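You operate a simulated robot arm through the tools that you are given. There is no shell and no other tool. Be economical: measure what you need, move in short steps, check, and stop when the job is done.

You are at the controls of a simulated robot arm. One attempt, no reset.

Task
Dry the inside of the blue pot with the blue cloth.
Fine: lay its lid before the mixer first; put the cloth back and the lid on again.
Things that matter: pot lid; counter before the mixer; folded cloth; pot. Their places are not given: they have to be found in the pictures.

It is judged by the outcome, as a careful person would: the job done as asked, and still so three seconds after it is handed in. It fails if anything else is knocked over, pushed out of place, dropped, spilled or broken. Lids that push on must go on centred and level and be pressed home; caps that screw on are set level and turned clockwise until they are tight. Flat cloth is picked up by pressing the open fingertips on it (5 to 10 N) and closing them slowly along it; thin cloth reads only 2 to 8 mm in the jaws.

Robot
A 7-joint arm with a two-finger parallel gripper, fixed in place. Base frame: the origin is at the foot of the arm, x ahead of it, y to its left, z up. Readings come in mm, rad, newtons and seconds.
With the tool pointing down near the work surface it reaches from about 200 to 720 mm from the base axis. Its first joint turns from -2.897 to 2.897 rad. Payload 1.57 kg.
Tool frame: the origin (TCP) lies between the finger pads and is the grasp point; the fingertips stand 30 mm ahead of it; z points along the fingers, y is the line along which they close. Largest opening 110 mm; finger width 24, thickness 12; the body of the gripper, 48 by 112 mm, starts 78 mm behind the TCP.
Orientation is told as [roll, pitch, yaw] about the base's x, y, z axes, in that order, counted from this pose: with the fingers straight down and closing along the base's y, the tool's x points along the base's -x, its y along +y and its z along -z.

Tools
- The arm moves only by the tool arm_command. Its argument "increments" is one flat list of numbers, 7 for each row, row after row: the opening, from 0 (shut) to 1 (fully open), then the shift along the tool's x, y, z in m, then the turn, a rotation vector about the tool's x, y, z in rad. In form: [claw, tx, ty, tz, wx, wy, wz, claw, tx, ty, tz, wx, wy, wz, ...]. A call has 1 to 8 rows; each row shifts and turns the commanded pose from where the row before left it, along the tool's axes as they then stand. Rows are played at 5 a second. More than 50 mm and 0.15 rad between two rows, or a gripper value outside its range, and nothing of the call is played. Where a pose cannot be reached the arm comes as near as it can. A force on the tool above 40 N (or 10 N above the force at the start of the call, whichever is more), or a blocked arm, ends the call early, and 0.2 s more pass. Each finger travels about 45 mm/s and halts on what it meets, pressing with about 43 N; the grip force reading is that of the motor and also rises with nothing between the fingers. The clock runs only during rows and for 0.2 s after the last one: add rows that do not move to give the fingers time. It gives the time, the measured TCP pose, the force on the tool (base axes), the opening and the grip force at its end, in the units of the frame above (readings bear some noise), and new pictures: "show" is both (left out), scene, wrist or none.
- Cameras (640 x 400 px; columns grow to the right, rows downward): "scene" is fixed at [401.4, 649.1, 1555.3]; the picture's right is [-1.00, -0.08, 0.00], its down [-0.06, 0.80, -0.59] and it looks along [0.05, -0.59, -0.81] (base axes); focal length 229 px, centre (320, 200). "wrist" rides on the gripper at [-36, 0, -80] in the tool frame; the picture's right is [0.00, -1.00, 0.00], its down [0.97, 0.00, -0.24] and it looks along [0.24, 0.00, 0.97] (tool axes); focal length 218 px, centre (320, 200).
- move_column(by): slides the trunk up (or, below 0, down) by that many mm; the arm rides with it, the base frame stays. It gives what a move gives, with no picture.
- measure_at(camera, pixels): there is no depth. For up to 12 entries [column, row, z] of the newest picture of that camera ("zoom" is the newest enlarged one), the place [x, y] in the base frame at which the ray of that pixel passes the height z, good to about 3 mm. It takes no simulated time.
- enlarge(camera, box): a new picture of the part [left, top, right, bottom] of that camera's present view, enlarged. It takes no simulated time.
- sign_off(): hands the job in; it is judged then, once.

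Keep the steps short. Do not move on a guess: measure, check each grasp and each placing, and mend mistakes. In all there are 80 turns and 120 pictures (those below and enlarged ones count). Leave the gripper open and the arm clear of the work at the hand-in unless told otherwise, and finish with a single line.

The tools are called after "Emit:" as name(argument=value, ...) on one line, values as JSON. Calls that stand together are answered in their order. arm_command: Moves the arm, as the interface text tells. Its arguments: {"type":"object","properties":{"increments":{"type":"array"},"show":{"type":"string","enum":["both","scene","wrist","none"]}},"required":["increments"]} The other tools are called the same way: move_column (by) slides the trunk up or down; measure_at (camera, pixels) gives the place at which the rays of pixels pass given heights; enlarge (camera, box) takes an enlarged picture of a part of a camera's view; sign_off () hands the job in.

At the start:

```text
clock: 0.0
tcp_pos: [314.0, 261.3, 1304.1]
orientation: [0.0, 0.001, 0.002]
ft_force: [0.6, 0.2, 0.3]
grip_width: 109.8
grip_force: 0.0
trunk travel left (down, up): [-525.0, 65.0]
```

scene: 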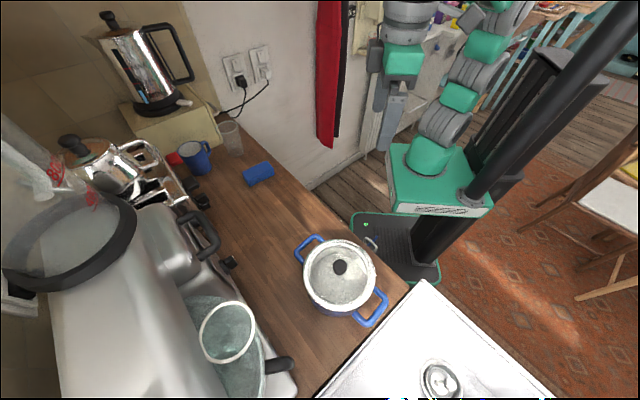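
wrist: 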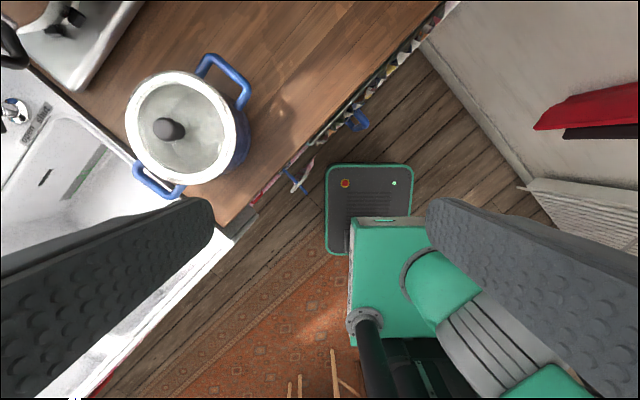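

I see the pot with its glass lid near (340,275) in the scene view and a blue block-like thing at (258,173), maybe the folded cloth. I will enlarge both and measure them.

Emit:
enlarge(camera="scene", box=[100, 100, 320, 238])

Emit:
enlarge(camera="scene", box=[260, 210, 440, 330])

Emit:
enlarge(camera="scene", box=[0, 120, 320, 400])

Emit:
measure_at(camera="scene", pixels=[[258, 173, 950], [258, 173, 965], [340, 275, 1070], [340, 268, 1090], [340, 275, 950], [222, 262, 950], [280, 240, 950], [410, 285, 950], [320, 395, 950]])

```text
2.90 times, centred on (210, 169) of scene
```

zoom: 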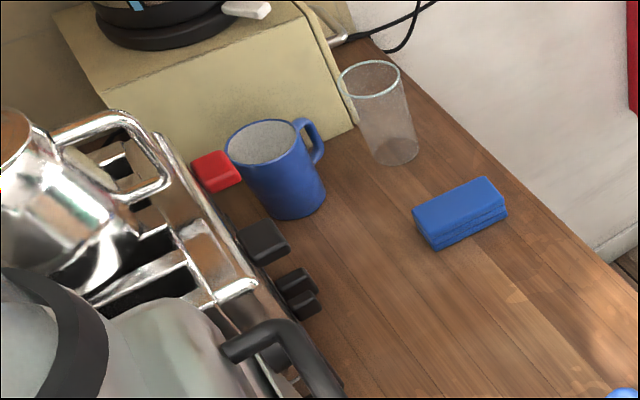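

```text
3.33 times, centred on (350, 270) of scene
```

zoom: 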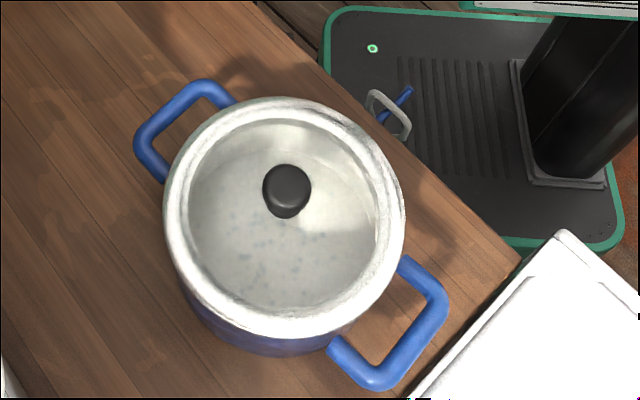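

```text
1.43 times, centred on (160, 260) of scene
```

zoom: 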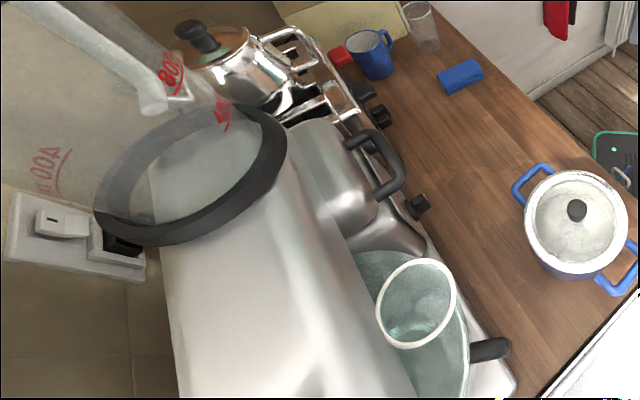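

```text
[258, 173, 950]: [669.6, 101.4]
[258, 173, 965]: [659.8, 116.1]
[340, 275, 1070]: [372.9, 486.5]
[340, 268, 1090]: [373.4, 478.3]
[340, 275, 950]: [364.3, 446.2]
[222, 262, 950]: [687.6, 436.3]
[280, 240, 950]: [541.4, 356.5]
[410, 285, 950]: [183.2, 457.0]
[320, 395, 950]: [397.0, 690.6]
```

The lid knob triangulates to about (373,470,1070). I see appliances on the left in the scene view but not clearly. I'll move the arm high over the counter for a wrist look.

Emit:
arm_command(increments=[1, -0.045, 0.01, 0, 0, 0, 0, 1, -0.045, 0.01, 0, 0, 0, 0, 1, -0.045, 0.01, 0, 0, 0, 0, 1, -0.045, 0.01, 0, 0, 0, 0, 1, 0, 0, 0, 0, 0, 0, 1, 0, 0, 0, 0, 0, 0])

```text
clock: 1.4
tcp_pos: [493.7, 301.1, 1304.4]
orientation: [0.001, 0.0, 0.0]
ft_force: [-0.1, 0.2, 0.0]
grip_width: 110.2
grip_force: 0.0
trunk travel left (down, up): [-525.0, 65.0]
```

scene: 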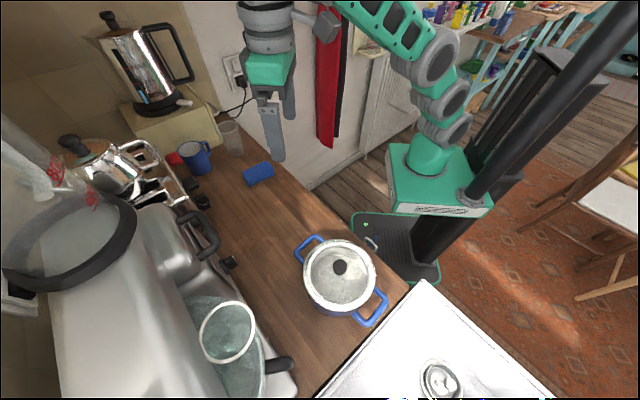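
wrist: 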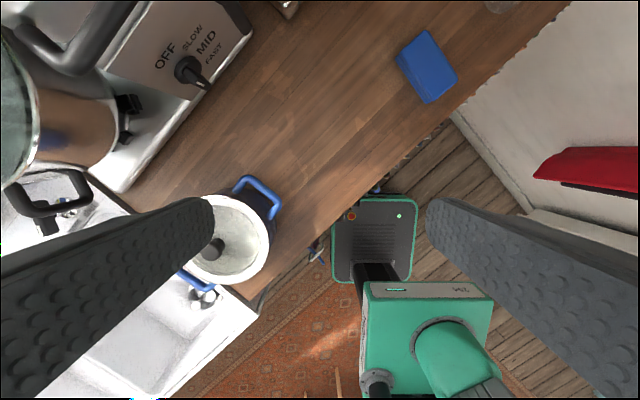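

The mixer is the appliance with the OFF/SLOW/MID/FAST switch at wrist (180,60). The counter before it is about wrist (250,110). I'll measure that area, the cloth corners and the mixer edge.

Emit:
measure_at(camera="wrist", pixels=[[250, 110, 950], [120, 192, 950], [252, 30, 950], [205, 85, 1000], [394, 55, 970], [428, 28, 970], [459, 75, 970], [425, 103, 970], [330, 80, 950], [240, 130, 950], [480, 95, 950], [390, 160, 950]])

Emit:
enlarge(camera="wrist", box=[360, 0, 520, 120])

Emit:
enlarge(camera="wrist", box=[0, 0, 320, 200])

```text
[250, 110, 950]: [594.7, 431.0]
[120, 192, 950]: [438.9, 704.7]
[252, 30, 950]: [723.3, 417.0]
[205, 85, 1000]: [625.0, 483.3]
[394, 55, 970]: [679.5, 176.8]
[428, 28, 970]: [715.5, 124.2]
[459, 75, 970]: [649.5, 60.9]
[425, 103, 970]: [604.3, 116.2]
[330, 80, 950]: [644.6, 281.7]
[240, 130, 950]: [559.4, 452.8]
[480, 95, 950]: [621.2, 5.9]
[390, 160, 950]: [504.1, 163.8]
```

```text
3.33 times, centred on (440, 60) of wrist
```

zoom: 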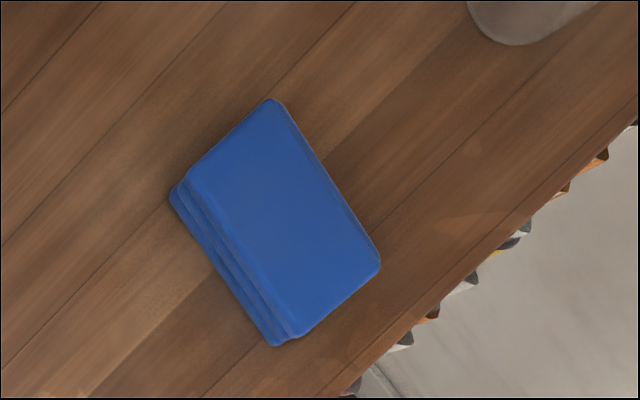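

```text
2.00 times, centred on (160, 100) of wrist
```

zoom: 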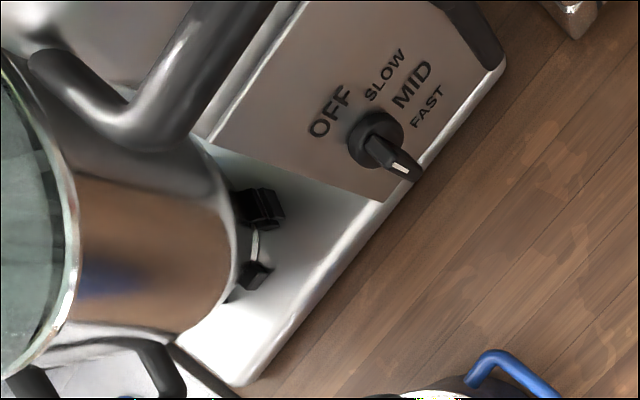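

The strip of counter before the mixer lies free at about (570,375), beyond the pot handle. Next I'll move above the lid at height and look down at it.

Emit:
arm_command(increments=[1, 0.0241, 0.0338, 0.0208, 0, 0, 0, 1, 0.0241, 0.0338, 0.0208, 0, 0, 0, 1, 0.0241, 0.0338, 0.0208, 0, 0, 0, 1, 0.0241, 0.0338, 0.0208, 0, 0, 0, 1, 0.0241, 0.0338, 0.0208, 0, 0, 0, 1, 0, 0, 0, 0, 0, 0, 1, 0, 0, 0, 0, 0, 0])

```text
clock: 3.0
tcp_pos: [375.8, 466.8, 1203.2]
orientation: [0.001, -0.001, 0.003]
ft_force: [0.1, -0.1, 0.2]
grip_width: 110.0
grip_force: 0.0
trunk travel left (down, up): [-525.0, 65.0]
```

scene: 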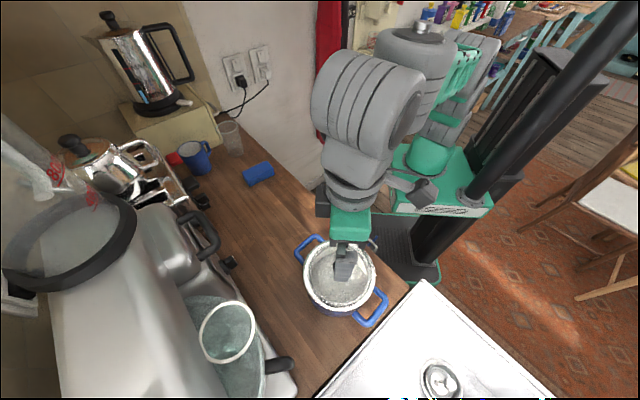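
wrist: 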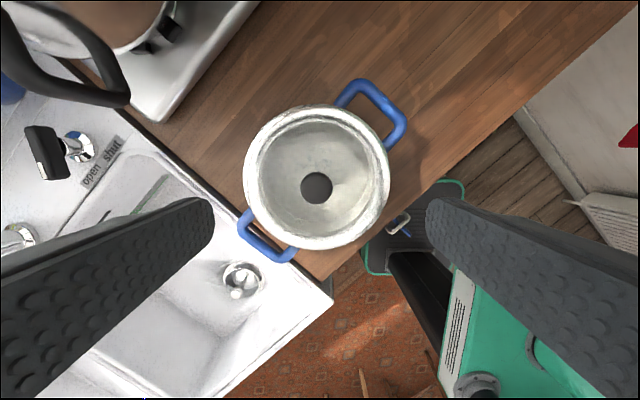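

Lid in wrist view: rim spans columns 244–391, rows 105–250; knob (317,187). I'll measure them at likely heights.

Emit:
measure_at(camera="wrist", pixels=[[317, 187, 1070], [317, 187, 1080], [244, 178, 1045], [391, 178, 1045], [317, 105, 1045], [317, 250, 1045], [405, 118, 1030], [365, 80, 1030], [238, 225, 1030], [290, 262, 1030], [155, 122, 950]])

Emit:
measure_at(camera="scene", pixels=[[340, 267, 1070], [340, 267, 1080]])

Emit:
enlarge(camera="wrist", box=[220, 70, 420, 270])

Emit:
enlarge(camera="scene", box=[280, 220, 400, 330])

```text
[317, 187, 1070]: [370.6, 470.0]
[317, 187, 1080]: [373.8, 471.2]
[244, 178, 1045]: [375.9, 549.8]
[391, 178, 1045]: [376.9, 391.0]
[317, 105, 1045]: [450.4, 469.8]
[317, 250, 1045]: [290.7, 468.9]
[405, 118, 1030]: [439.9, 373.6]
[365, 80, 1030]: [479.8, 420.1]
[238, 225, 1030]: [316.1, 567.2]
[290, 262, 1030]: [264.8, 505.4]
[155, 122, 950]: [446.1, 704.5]
```

```text
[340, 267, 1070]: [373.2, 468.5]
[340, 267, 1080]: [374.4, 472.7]
```

```text
2.00 times, centred on (320, 170) of wrist
```

zoom: 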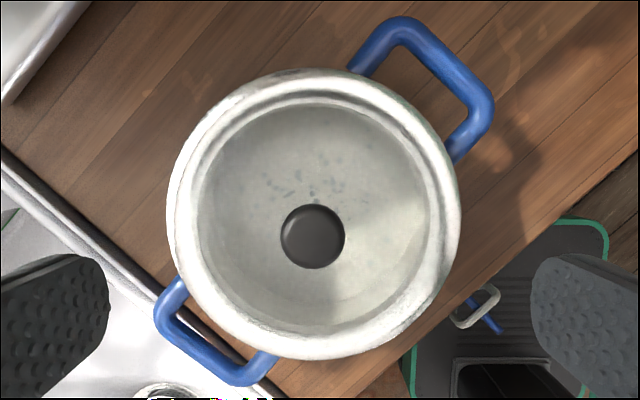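

```text
3.64 times, centred on (340, 275) of scene
```

zoom: 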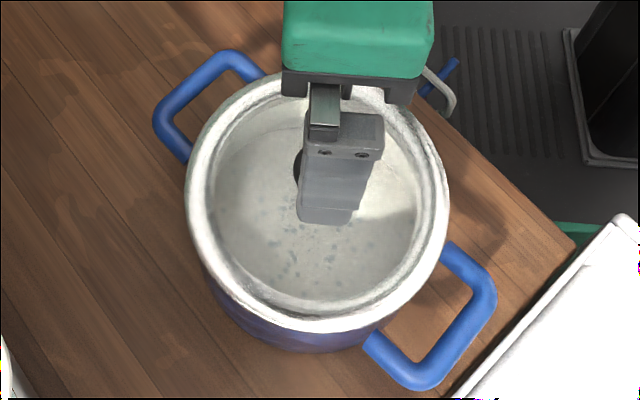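

Knob centre is about (372,470), top near z 1077; rim centre (371,470). I'll descend to tips at about z 1060 and look before closing.

Emit:
arm_command(increments=[0.7, 0.0035, 0.0035, 0.038, 0, 0, 0, 0.7, 0, 0, 0.038, 0, 0, 0, 0.7, 0, 0, 0.037, 0, 0, 0, 0.7, 0, 0, 0, 0, 0, 0, 0.7, 0, 0, 0, 0, 0, 0])

Emit:
enlarge(camera="scene", box=[280, 220, 400, 330])

```text
clock: 4.2
tcp_pos: [370.1, 471.6, 1088.4]
orientation: [0.0, 0.0, -0.001]
ft_force: [0.2, 0.3, 0.4]
grip_width: 77.0
grip_force: 0.0
trunk travel left (down, up): [-525.0, 65.0]
```

scene: 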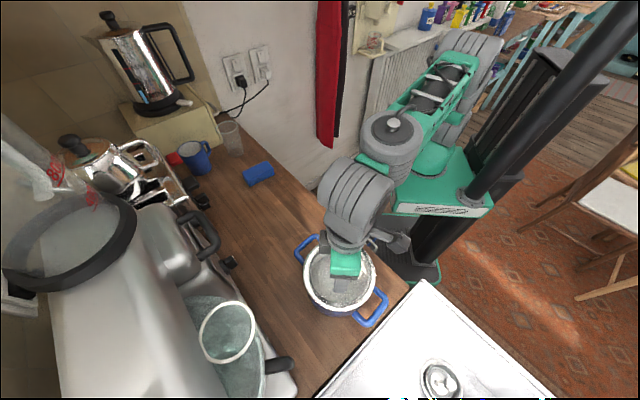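
wrist: 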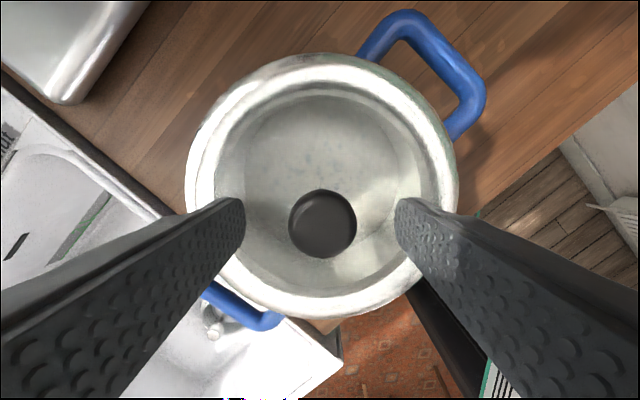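

```text
3.64 times, centred on (340, 275) of scene
```

zoom: 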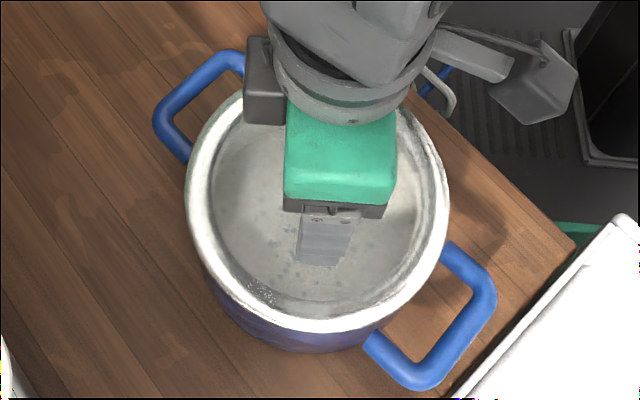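

The knob is centred between the fingers (column 322). I'll go 3 mm lower and close slowly.

Emit:
arm_command(increments=[0.7, -0.001, -0.001, 0.003, 0, 0, 0, 0.4, 0, 0, 0, 0, 0, 0, 0.25, 0, 0, 0, 0, 0, 0, 0.15, 0, 0, 0, 0, 0, 0, 0.1, 0, 0, 0, 0, 0, 0, 0.1, 0, 0, 0, 0, 0, 0, 0.1, 0, 0, 0, 0, 0, 0], show="wrist")

```text
clock: 5.8
tcp_pos: [371.3, 471.4, 1086.3]
orientation: [0.001, 0.001, 0.001]
ft_force: [0.0, -0.9, 1.2]
grip_width: 30.8
grip_force: 40.0
trunk travel left (down, up): [-525.0, 65.0]
```

wrist: 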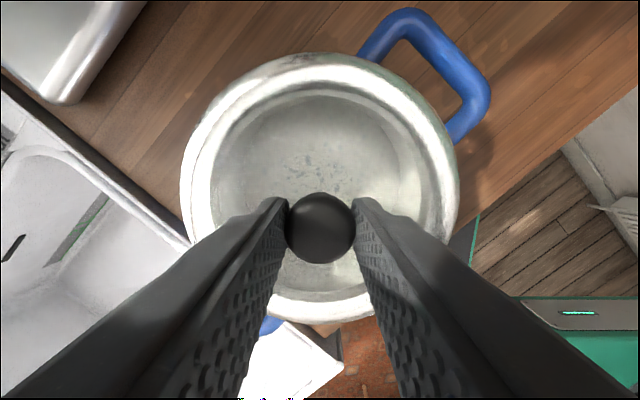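

Grip holds at 30.8 mm. I'll lift slowly and check the lid comes off while the pot stays.

Emit:
arm_command(increments=[0.1, 0, 0, -0.008, 0, 0, 0, 0.1, 0, 0, -0.012, 0, 0, 0, 0.1, 0, 0, -0.03, 0, 0, 0, 0.1, 0, 0, -0.04, 0, 0, 0, 0.1, 0, 0, 0, 0, 0, 0])

```text
clock: 7.0
tcp_pos: [368.7, 471.5, 1174.7]
orientation: [0.0, 0.001, 0.001]
ft_force: [-1.5, 0.5, -2.0]
grip_width: 30.7
grip_force: 39.4
trunk travel left (down, up): [-525.0, 65.0]
```

scene: 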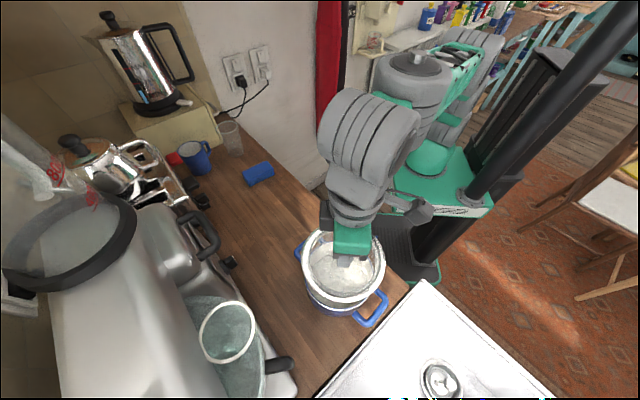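
wrist: 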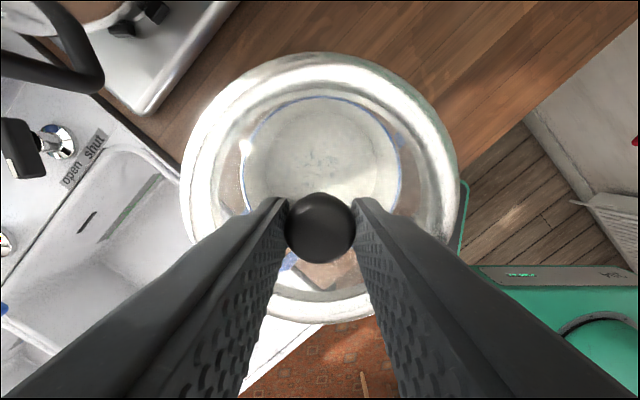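

The lid is off and the pot stayed. I'll carry the lid level at this height to above (572,373).

Emit:
arm_command(increments=[0.1, -0.0406, -0.0197, 0, 0, 0, 0, 0.1, -0.0406, -0.0197, 0, 0, 0, 0, 0.1, -0.0406, -0.0197, 0, 0, 0, 0, 0.1, -0.0406, -0.0197, 0, 0, 0, 0, 0.1, -0.0406, -0.0197, 0, 0, 0, 0, 0.1, 0, 0, 0, 0, 0, 0, 0.1, 0, 0, 0, 0, 0, 0])

```text
clock: 8.6
tcp_pos: [560.5, 363.9, 1167.7]
orientation: [0.001, 0.0, 0.003]
ft_force: [0.1, -0.6, -2.2]
grip_width: 30.5
grip_force: 40.0
out of reach, approached as far as the arm can: row 5
trunk travel left (down, up): [-525.0, 65.0]
```

scene: 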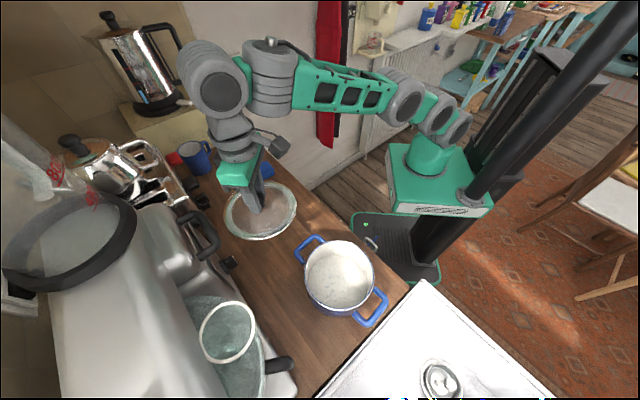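
wrist: 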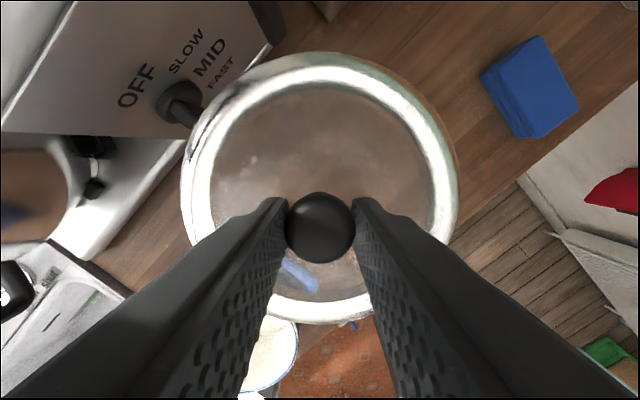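

The arm is at its reach limit at (560,364), which is still squarely before the mixer and clear of the pot handle. I'll lower the trunk by 130 mm, going straight down.

Emit:
move_column(by=-130)

Emit:
arm_command(increments=[0.1, 0, 0, 0, 0, 0, 0])

```text
clock: 10.2
tcp_pos: [560.5, 364.8, 1038.5]
orientation: [-0.001, 0.0, 0.0]
ft_force: [0.2, 0.1, -2.2]
grip_width: 30.4
grip_force: 39.8
trunk travel left (down, up): [-395.0, 195.0]
```

```text
clock: 10.6
tcp_pos: [560.7, 364.5, 1038.2]
orientation: [0.002, 0.001, -0.001]
ft_force: [-0.1, -0.6, -1.7]
grip_width: 30.6
grip_force: 39.4
trunk travel left (down, up): [-395.0, 195.0]
```

scene: 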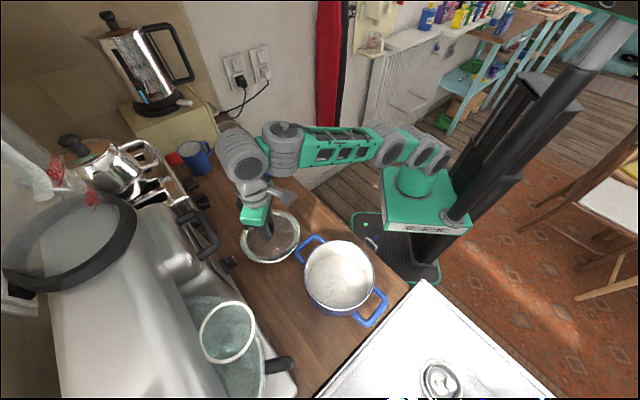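
wrist: 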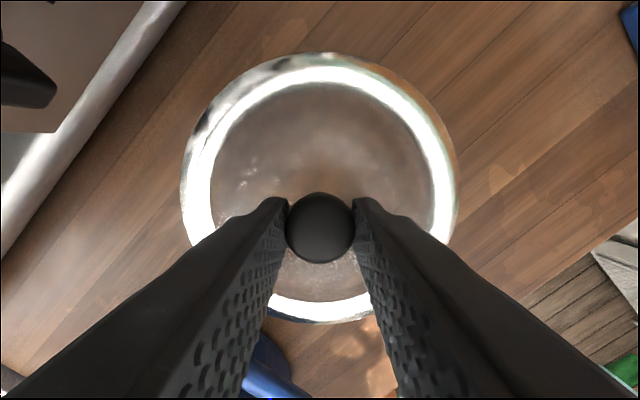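

Spot is clear. I'll lower gently in small steps, watching force.

Emit:
arm_command(increments=[0.1, 0, 0, 0.015, 0, 0, 0, 0.1, 0, 0, 0.012, 0, 0, 0, 0.1, 0, 0, 0.004, 0, 0, 0, 0.1, 0, 0, 0.0, 0, 0, 0], show="scene")

Emit:
enlarge(camera="scene", box=[220, 180, 340, 280])

```text
clock: 11.6
tcp_pos: [558.5, 364.4, 1005.1]
orientation: [0.0, -0.001, -0.001]
ft_force: [-0.3, 0.0, -1.5]
grip_width: 30.4
grip_force: 40.0
trunk travel left (down, up): [-395.0, 195.0]
```

scene: 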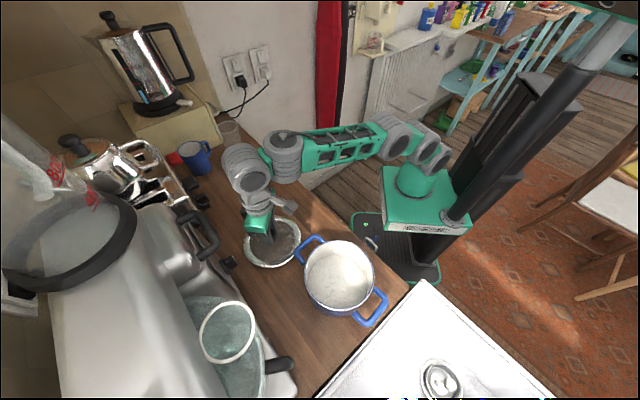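

```text
4.00 times, centred on (280, 230) of scene
```

zoom: 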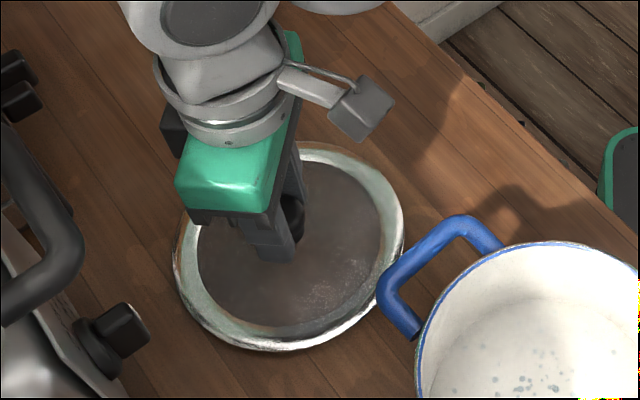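

No contact at TCP z 1005 yet. Continue 2 mm at a time.

Emit:
arm_command(increments=[0.1, 0, 0, 0.003, 0, 0, 0, 0.1, 0, 0, 0.002, 0, 0, 0, 0.1, 0, 0, 0.002, 0, 0, 0, 0.1, 0, 0, 0.0, 0, 0, 0], show="none")

```text
clock: 12.6
tcp_pos: [559.8, 364.5, 1004.4]
orientation: [0.007, -0.005, 0.0]
ft_force: [5.7, 5.1, 29.1]
grip_width: 30.9
grip_force: 39.7
trunk travel left (down, up): [-395.0, 195.0]
```

Contact: 29 N at z 1004.4, so the lid is down. I'll ease up to relieve the force and open.

Emit:
arm_command(increments=[0.1, 0, 0, -0.0055, 0, 0, 0, 0.1, 0, 0, 0, 0, 0, 0], show="none")

```text
clock: 13.2
tcp_pos: [559.3, 364.2, 1003.7]
orientation: [-0.003, 0.004, 0.0]
ft_force: [4.3, 1.0, 8.3]
grip_width: 30.7
grip_force: 39.8
trunk travel left (down, up): [-395.0, 195.0]
```

Force is down to 8 N and the lid is resting. I'll open slowly and rise.

Emit:
arm_command(increments=[0.3, 0, 0, 0, 0, 0, 0, 0.45, 0, 0, 0, 0, 0, 0, 0.6, 0, 0, 0, 0, 0, 0, 0.6, 0, 0, -0.03, 0, 0, 0, 0.6, 0, 0, -0.045, 0, 0, 0, 0.6, 0, 0, -0.045, 0, 0, 0, 0.6, 0, 0, -0.03, 0, 0, 0])

Emit:
measure_at(camera="scene", pixels=[[271, 240, 980]])

Emit:
enlarge(camera="scene", box=[200, 140, 400, 330])

```text
clock: 14.8
tcp_pos: [524.9, 343.0, 1112.2]
orientation: [0.002, -0.005, -0.001]
ft_force: [-1.5, -0.7, 1.2]
grip_width: 66.0
grip_force: 0.0
out of reach, approached as far as the arm can: row 5, 6, 7
trunk travel left (down, up): [-395.0, 195.0]
```

scene: 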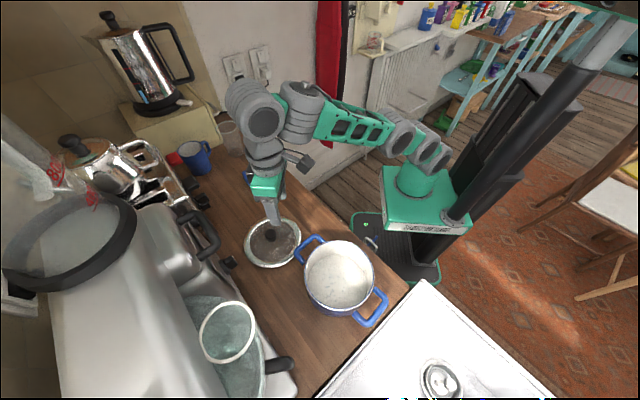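
wrist: 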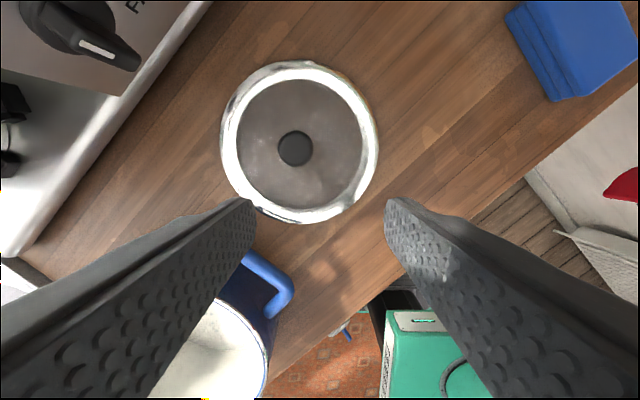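

```text
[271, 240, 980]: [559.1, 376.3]
```

```text
2.11 times, centred on (300, 235) of scene
```

zoom: 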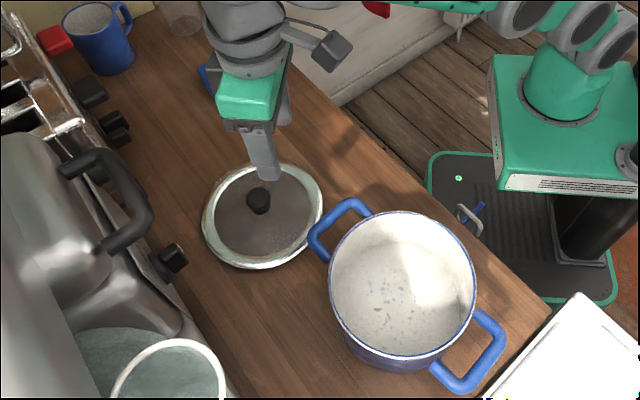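

The lid lies flat before the mixer, clear of everything. Droplets are visible on the pot's bottom. For reach toward the cloth I'll raise the trunk back 130 mm, then fly towards the cloth.

Emit:
move_column(by=130)

Emit:
arm_command(increments=[0.8, -0.01, -0.04, 0.012, 0, 0, -0.13, 0.8, -0.01, -0.04, 0.012, 0, 0, -0.13, 0.8, -0.01, -0.04, 0.012, 0, 0, -0.13, 0.8, -0.01, -0.04, 0.012, 0, 0, -0.13, 0.8, 0, -0.04, 0.012, 0, 0, -0.13, 0.8, 0, 0, 0, 0, 0, 0])

```text
clock: 16.4
tcp_pos: [527.7, 344.5, 1239.0]
orientation: [0.0, 0.0, 0.001]
ft_force: [-0.3, 0.1, -0.1]
grip_width: 65.8
grip_force: 0.0
trunk travel left (down, up): [-525.0, 65.0]
```

```text
clock: 17.8
tcp_pos: [617.4, 164.3, 1180.0]
orientation: [0.0, -0.001, 0.652]
ft_force: [-0.8, -0.2, 0.3]
grip_width: 88.0
grip_force: 0.0
trunk travel left (down, up): [-525.0, 65.0]
```

scene: 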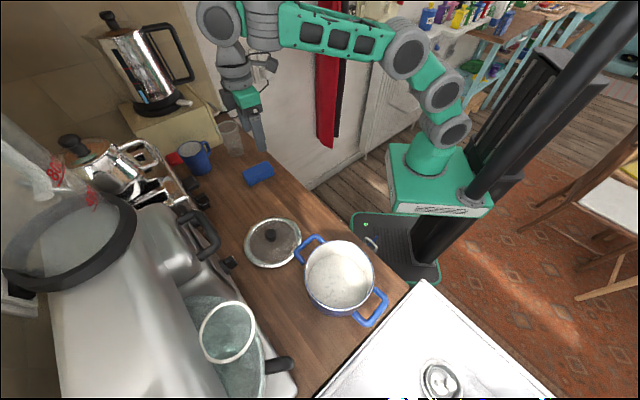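
wrist: 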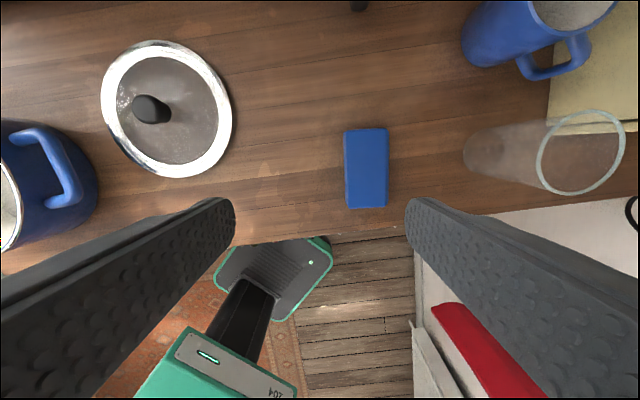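

The cloth looks aligned with the gripper now (wrist 344–388 × 128–208). The tall glass at (575,150) is to the right. I'll measure.

Emit:
enlarge(camera="wrist", box=[310, 110, 430, 220])

Emit:
enlarge(camera="scene", box=[220, 145, 300, 200])

Emit:
measure_at(camera="wrist", pixels=[[344, 131, 975], [388, 128, 975], [386, 207, 975], [347, 208, 975], [366, 168, 975], [366, 168, 960], [575, 190, 1060], [490, 150, 950]])

```text
3.64 times, centred on (370, 165) of wrist
```

zoom: 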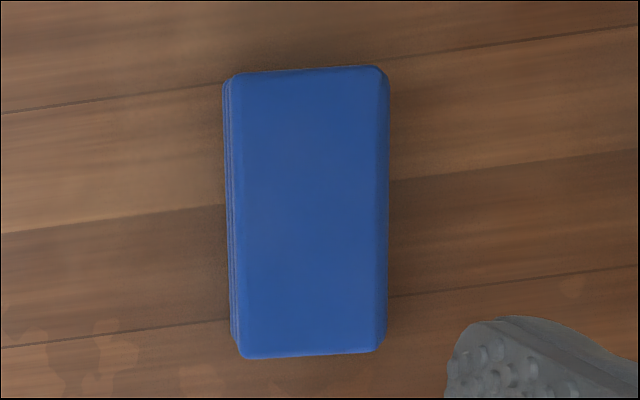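

```text
7.27 times, centred on (260, 172) of scene
```

zoom: 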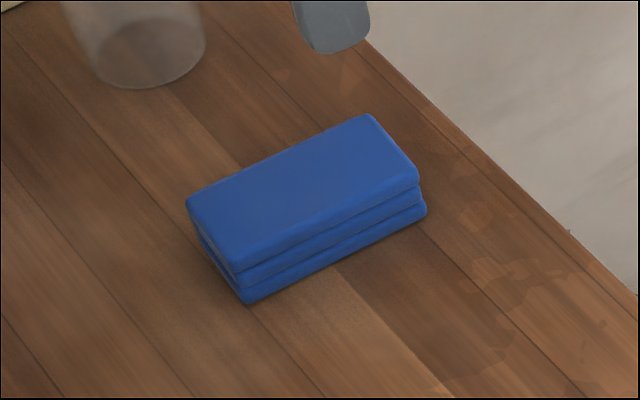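

```text
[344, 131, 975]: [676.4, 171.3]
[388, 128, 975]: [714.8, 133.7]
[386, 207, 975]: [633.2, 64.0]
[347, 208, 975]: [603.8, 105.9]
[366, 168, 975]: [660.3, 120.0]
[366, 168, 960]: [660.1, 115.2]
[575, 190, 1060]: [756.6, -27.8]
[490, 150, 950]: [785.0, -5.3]
```

Cloth: about 100×52 mm, top near z 973, centre (660,118.5), long axis at 0.715 rad. I'll line up above it at z≈1060 and check.

Emit:
arm_command(increments=[0.85, 0, 0, 0, 0, 0, -0.063, 0.85, -0.001, -0.031, 0.03, 0, 0, 0, 0.85, -0.001, -0.0315, 0.03, 0, 0, 0, 0.85, 0, 0, 0.03, 0, 0, 0, 0.85, 0, 0, 0.03, 0, 0, 0, 0.85, 0, 0, 0, 0, 0, 0])

```text
clock: 19.2
tcp_pos: [662.1, 115.7, 1058.4]
orientation: [0.0, -0.001, 0.712]
ft_force: [0.3, 0.2, -0.9]
grip_width: 93.5
grip_force: 0.1
trunk travel left (down, up): [-525.0, 65.0]
```

scene: 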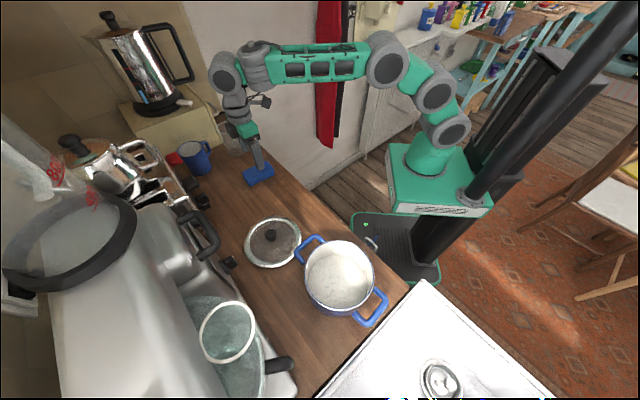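
wrist: 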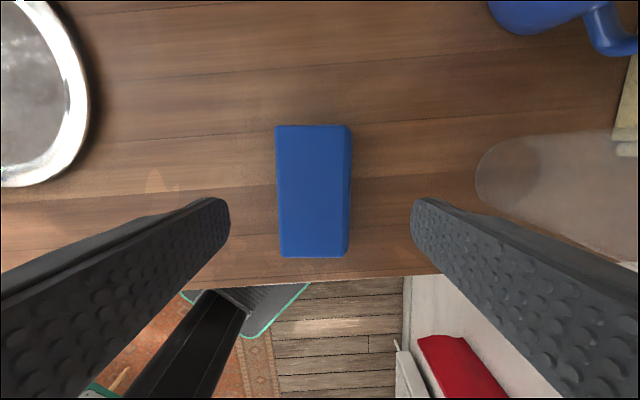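

Checking the cloth's place precisely from here.

Emit:
measure_at(camera="wrist", pixels=[[276, 126, 972], [346, 126, 972], [281, 257, 972], [344, 257, 972], [311, 190, 972]])

Emit:
enlarge(camera="wrist", box=[250, 100, 380, 280])

```text
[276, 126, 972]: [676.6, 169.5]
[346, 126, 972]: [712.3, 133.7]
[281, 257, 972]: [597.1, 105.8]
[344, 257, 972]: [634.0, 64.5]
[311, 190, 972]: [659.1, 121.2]
```

```text
2.22 times, centred on (315, 190) of wrist
```

zoom: 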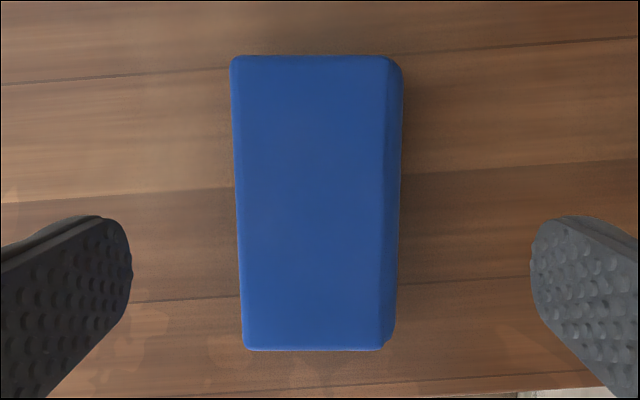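

Cloth centre (655,118.4), yaw 0.70. I'll correct by (3.6, 6.7) mm in tool axes, go down so the tips straddle it at about z 957, and look.

Emit:
arm_command(increments=[0.85, 0.0036, 0.0067, 0.01, 0, 0, 0.01, 0.85, 0, 0, 0.03, 0, 0, 0, 0.85, 0, 0, 0.025, 0, 0, 0, 0.85, 0, 0, 0.006, 0, 0, 0, 0.85, 0, 0, 0, 0, 0, 0])

```text
clock: 20.4
tcp_pos: [652.8, 119.2, 988.8]
orientation: [0.0, 0.001, 0.705]
ft_force: [-0.3, 0.1, -1.3]
grip_width: 93.5
grip_force: 0.1
trunk travel left (down, up): [-525.0, 65.0]
```

scene: 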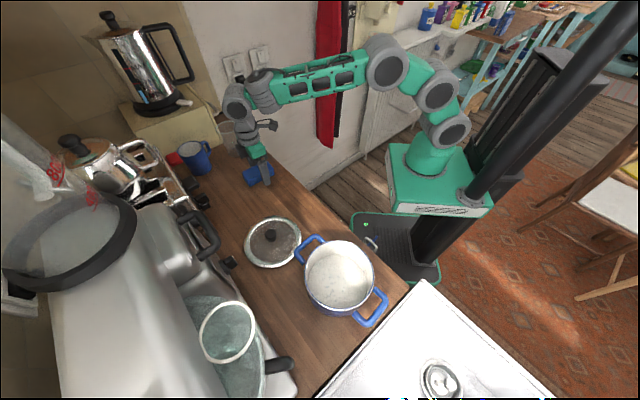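
wrist: 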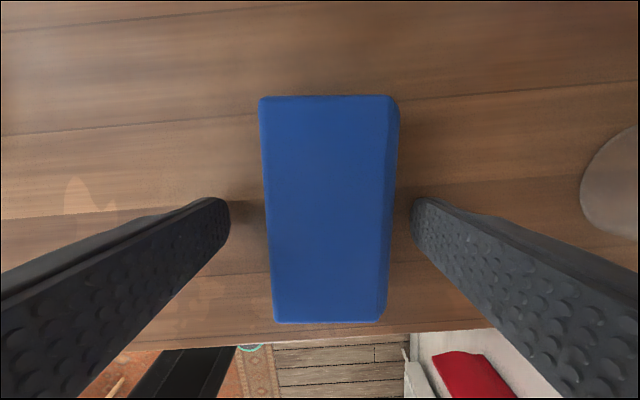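

Fingers straddle the cloth symmetrically, tips below its top. I'll close slowly.

Emit:
arm_command(increments=[0.7, 0, -0.001, 0, 0, 0, 0, 0.6, 0, 0, 0, 0, 0, 0, 0.5, 0, 0, 0, 0, 0, 0, 0.42, 0, 0, 0, 0, 0, 0, 0.36, 0, 0, 0, 0, 0, 0, 0.36, 0, 0, 0, 0, 0, 0], show="wrist")

```text
clock: 21.8
tcp_pos: [653.3, 117.3, 987.6]
orientation: [-0.001, 0.0, 0.704]
ft_force: [0.5, -2.0, 0.8]
grip_width: 53.8
grip_force: 39.7
trunk travel left (down, up): [-525.0, 65.0]
```

wrist: 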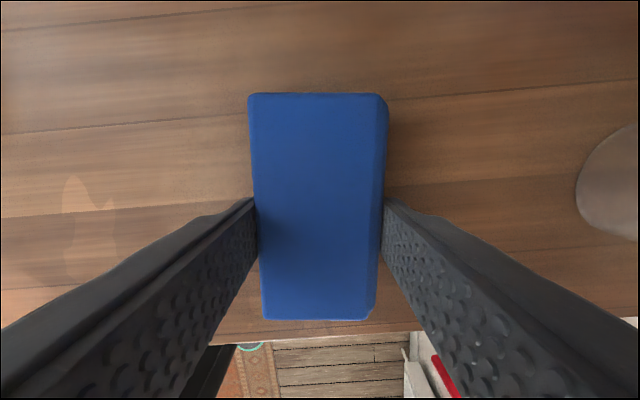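

It holds at 53.8 mm and keeps its form. I'll lift a little and check.

Emit:
arm_command(increments=[0.36, 0, 0, -0.01, 0, 0, 0, 0.36, 0, 0, -0.04, 0, 0, 0, 0.36, 0, 0, -0.045, 0, 0, 0, 0.36, 0, 0, -0.045, 0, 0, 0, 0.36, 0, 0, 0, 0, 0, 0])

Emit:
enlarge(camera="scene", box=[200, 90, 320, 210])

```text
clock: 23.0
tcp_pos: [652.0, 114.5, 1127.6]
orientation: [0.0, -0.001, 0.705]
ft_force: [0.2, -0.3, -0.5]
grip_width: 53.8
grip_force: 42.8
trunk travel left (down, up): [-525.0, 65.0]
```

scene: 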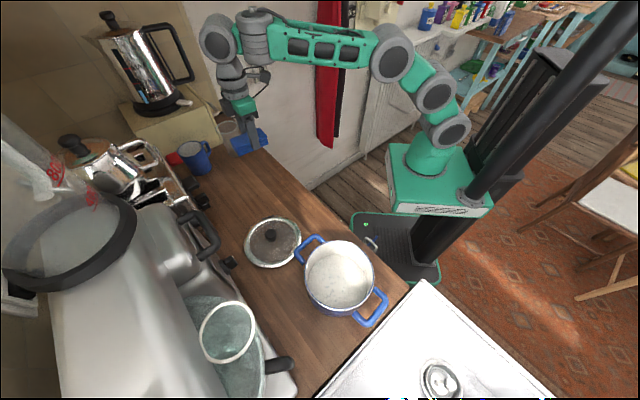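
wrist: 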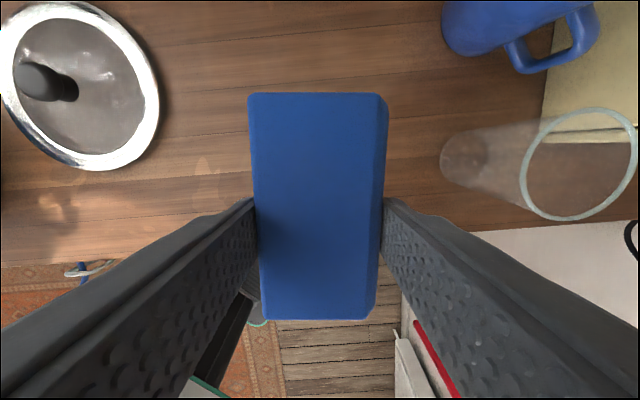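

```text
3.33 times, centred on (260, 150) of scene
```

zoom: 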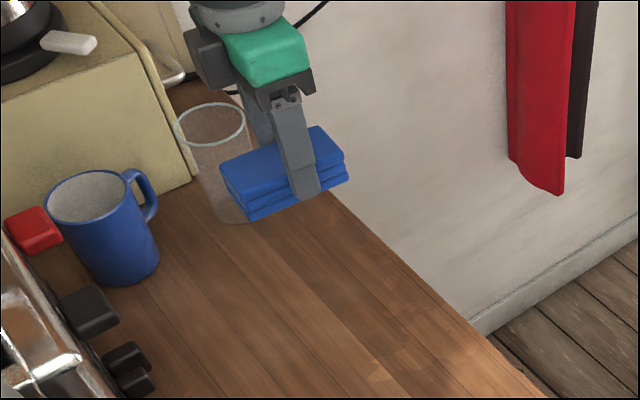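

Cloth is held firmly. I'll carry it along the counter at height towards the pot.

Emit:
arm_command(increments=[0.36, -0.0016, 0.045, -0.005, 0, 0, 0, 0.36, -0.0016, 0.045, -0.005, 0, 0, 0, 0.36, -0.0016, 0.045, -0.005, 0, 0, 0, 0.36, -0.0016, 0.045, -0.005, 0, 0, 0, 0.36, -0.0016, 0.045, 0, 0, 0, 0, 0.36, -0.0016, 0.045, 0, 0, 0, 0, 0.36, -0.0016, 0.045, 0, 0, 0, 0], show="none")

Emit:
arm_command(increments=[0.36, -0.0016, 0.045, 0, 0, 0, 0, 0.36, -0.0016, 0.045, 0, 0, 0, 0, 0.36, -0.0016, 0.045, 0, 0, 0, 0, 0.36, 0, 0, 0, 0, 0, 0, 0.36, 0, 0, 0, 0, 0, 0])

```text
clock: 24.6
tcp_pos: [457.6, 366.9, 1148.7]
orientation: [0.0, -0.001, 0.704]
ft_force: [0.0, -0.7, -0.5]
grip_width: 53.8
grip_force: 42.7
trunk travel left (down, up): [-525.0, 65.0]
```

```text
clock: 25.8
tcp_pos: [376.0, 473.1, 1147.9]
orientation: [-0.002, 0.0, 0.702]
ft_force: [0.6, 0.1, -0.3]
grip_width: 53.8
grip_force: 42.9
trunk travel left (down, up): [-525.0, 65.0]
```

scene: 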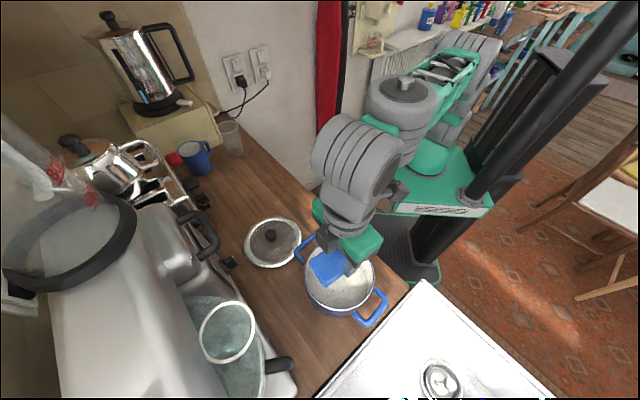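
wrist: 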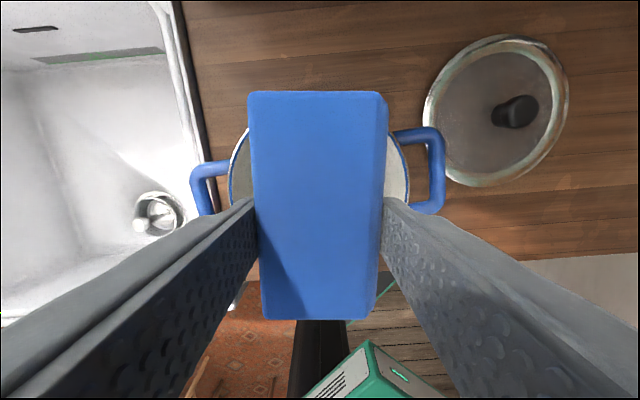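

The cloth is centred over the pot in y; I'll shift 7 mm in tool x and begin descending, checking that the cloth clears the rim.

Emit:
arm_command(increments=[0.36, 0.007, 0.0015, 0.0, 0, 0, 0, 0.36, 0, 0, 0.03, 0, 0, 0, 0.36, 0, 0, 0.02, 0, 0, 0, 0.36, 0, 0, 0, 0, 0, 0, 0.36, 0, 0, 0, 0, 0, 0])

Emit:
enlarge(camera="scene", box=[280, 220, 400, 330])

```text
clock: 27.0
tcp_pos: [367.9, 468.4, 1098.0]
orientation: [0.0, 0.001, 0.703]
ft_force: [-0.7, -0.2, -1.1]
grip_width: 53.9
grip_force: 43.2
trunk travel left (down, up): [-525.0, 65.0]
```

scene: 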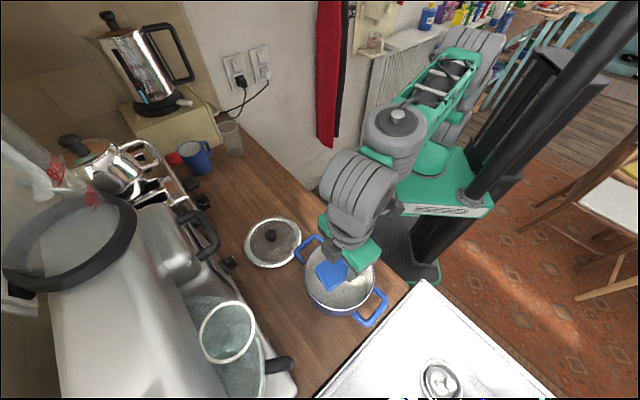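
wrist: 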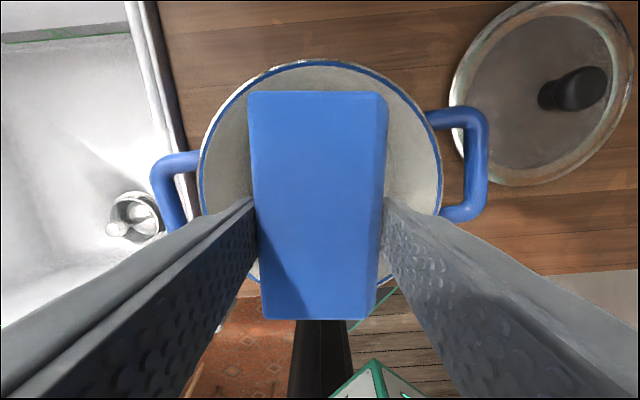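

```text
3.64 times, centred on (340, 275) of scene
```

zoom: 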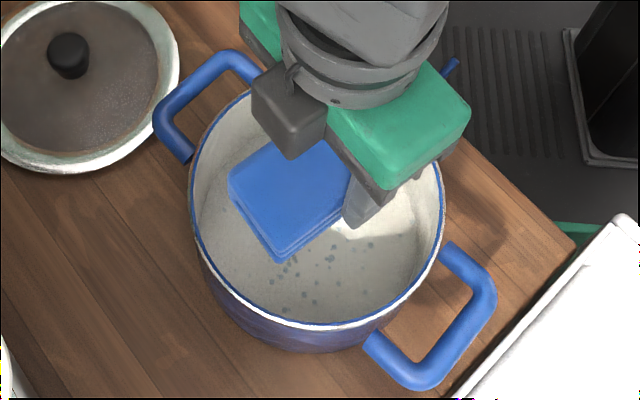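

Measuring the rim from this view to centre exactly.

Emit:
measure_at(camera="wrist", pixels=[[320, 60, 1036], [199, 165, 1036], [441, 165, 1036], [230, 100, 1036], [410, 100, 1036], [258, 280, 1036]])

Emit:
measure_at(camera="scene", pixels=[[304, 272, 1036], [375, 272, 1036], [340, 309, 1036], [344, 275, 955], [332, 290, 955]])

```text
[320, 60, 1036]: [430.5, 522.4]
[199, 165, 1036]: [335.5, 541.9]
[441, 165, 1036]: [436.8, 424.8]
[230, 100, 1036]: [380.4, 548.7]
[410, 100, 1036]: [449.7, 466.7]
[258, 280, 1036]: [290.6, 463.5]
```

```text
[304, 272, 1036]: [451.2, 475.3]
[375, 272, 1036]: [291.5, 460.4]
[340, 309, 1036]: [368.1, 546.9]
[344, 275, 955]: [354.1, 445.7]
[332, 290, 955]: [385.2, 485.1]
```

The pot's centre fits (370.5,470), radius 79.5; the cloth is centred within 1–2 mm. I'll descend into the pot, ending just above the bottom.

Emit:
arm_command(increments=[0.36, -0.001, 0.0, 0.03, 0, 0, 0, 0.36, 0, 0, 0.03, 0, 0, 0, 0.36, 0, 0, 0.03, 0, 0, 0, 0.36, 0, 0, 0.005, 0, 0, 0, 0.36, 0, 0, 0, 0, 0, 0])

```text
clock: 28.2
tcp_pos: [369.1, 469.5, 1002.4]
orientation: [0.0, 0.0, 0.703]
ft_force: [-0.3, 0.1, 0.3]
grip_width: 53.7
grip_force: 43.4
trunk travel left (down, up): [-525.0, 65.0]
```

scene: 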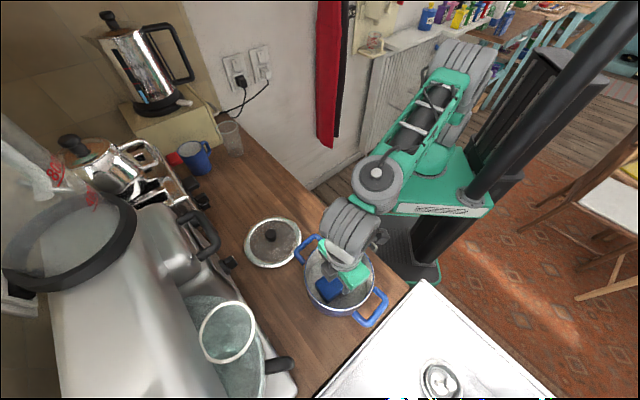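
wrist: 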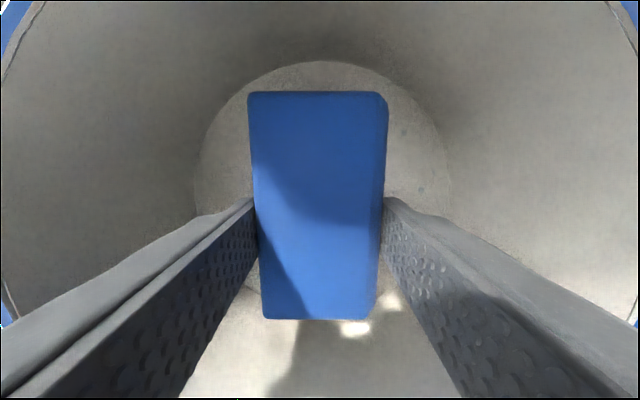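

Inside cleanly, no contact. Lower by small steps to touch the bottom.

Emit:
arm_command(increments=[0.36, 0, 0, 0.003, 0, 0, 0, 0.36, 0, 0, 0.003, 0, 0, 0, 0.36, 0, 0, 0.002, 0, 0, 0, 0.36, 0, 0, 0, 0, 0, 0], show="none")

```text
clock: 29.2
tcp_pos: [368.6, 470.9, 995.3]
orientation: [0.0, -0.001, 0.702]
ft_force: [-0.6, 0.6, -0.6]
grip_width: 53.9
grip_force: 42.9
trunk travel left (down, up): [-525.0, 65.0]
```

Emit:
arm_command(increments=[0.36, 0, 0, 0.001, 0, 0, 0, 0.36, 0, 0, 0.001, 0, 0, 0, 0.36, 0, 0, 0.001, 0, 0, 0, 0.36, 0, 0, 0, 0, 0, 0], show="none")

```text
clock: 30.2
tcp_pos: [368.6, 469.0, 993.4]
orientation: [0.0, -0.003, 0.703]
ft_force: [2.1, 1.5, 7.4]
grip_width: 53.7
grip_force: 43.2
trunk travel left (down, up): [-525.0, 65.0]
```

Light contact, 7 N. I'll wipe: strokes along tool y and x within the wall clearance.

Emit:
arm_command(increments=[0.36, 0, 0.012, 0, 0, 0, 0, 0.36, 0, -0.012, 0, 0, 0, 0, 0.36, 0, -0.012, 0, 0, 0, 0, 0.36, 0, 0.012, 0, 0, 0, 0, 0.36, 0.009, 0, 0, 0, 0, 0, 0.36, -0.009, 0, 0, 0, 0, 0, 0.36, -0.009, 0, 0, 0, 0, 0, 0.36, 0.009, 0, 0, 0, 0, 0], show="none")

Emit:
arm_command(increments=[0.36, 0, 0, 0, 0, 0, 0.14, 0.36, 0, 0, 0, 0, 0, 0.14, 0.36, 0, 0, 0, 0, 0, 0.14, 0.36, 0, 0, 0, 0, 0, 0.14, 0.36, 0, 0, 0, 0, 0, 0.14, 0.36, 0, 0, 0, 0, 0, 0.14, 0.36, 0, 0, 0, 0, 0, 0])

```text
clock: 32.0
tcp_pos: [370.0, 467.0, 993.7]
orientation: [0.002, -0.008, 0.701]
ft_force: [6.7, 7.0, 22.6]
grip_width: 53.8
grip_force: 42.8
trunk travel left (down, up): [-525.0, 65.0]
```

```text
clock: 33.6
tcp_pos: [367.7, 467.2, 994.5]
orientation: [0.002, -0.002, -0.139]
ft_force: [0.1, 1.4, 25.3]
grip_width: 53.9
grip_force: 43.4
trunk travel left (down, up): [-525.0, 65.0]
```

scene: 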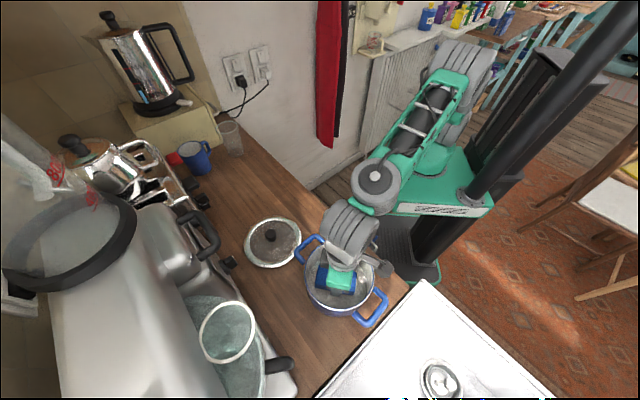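
wrist: 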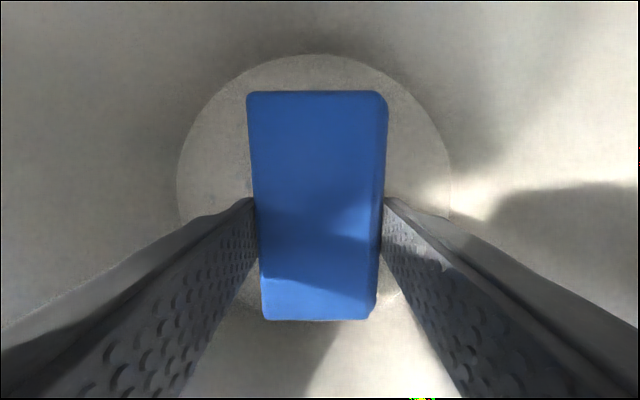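

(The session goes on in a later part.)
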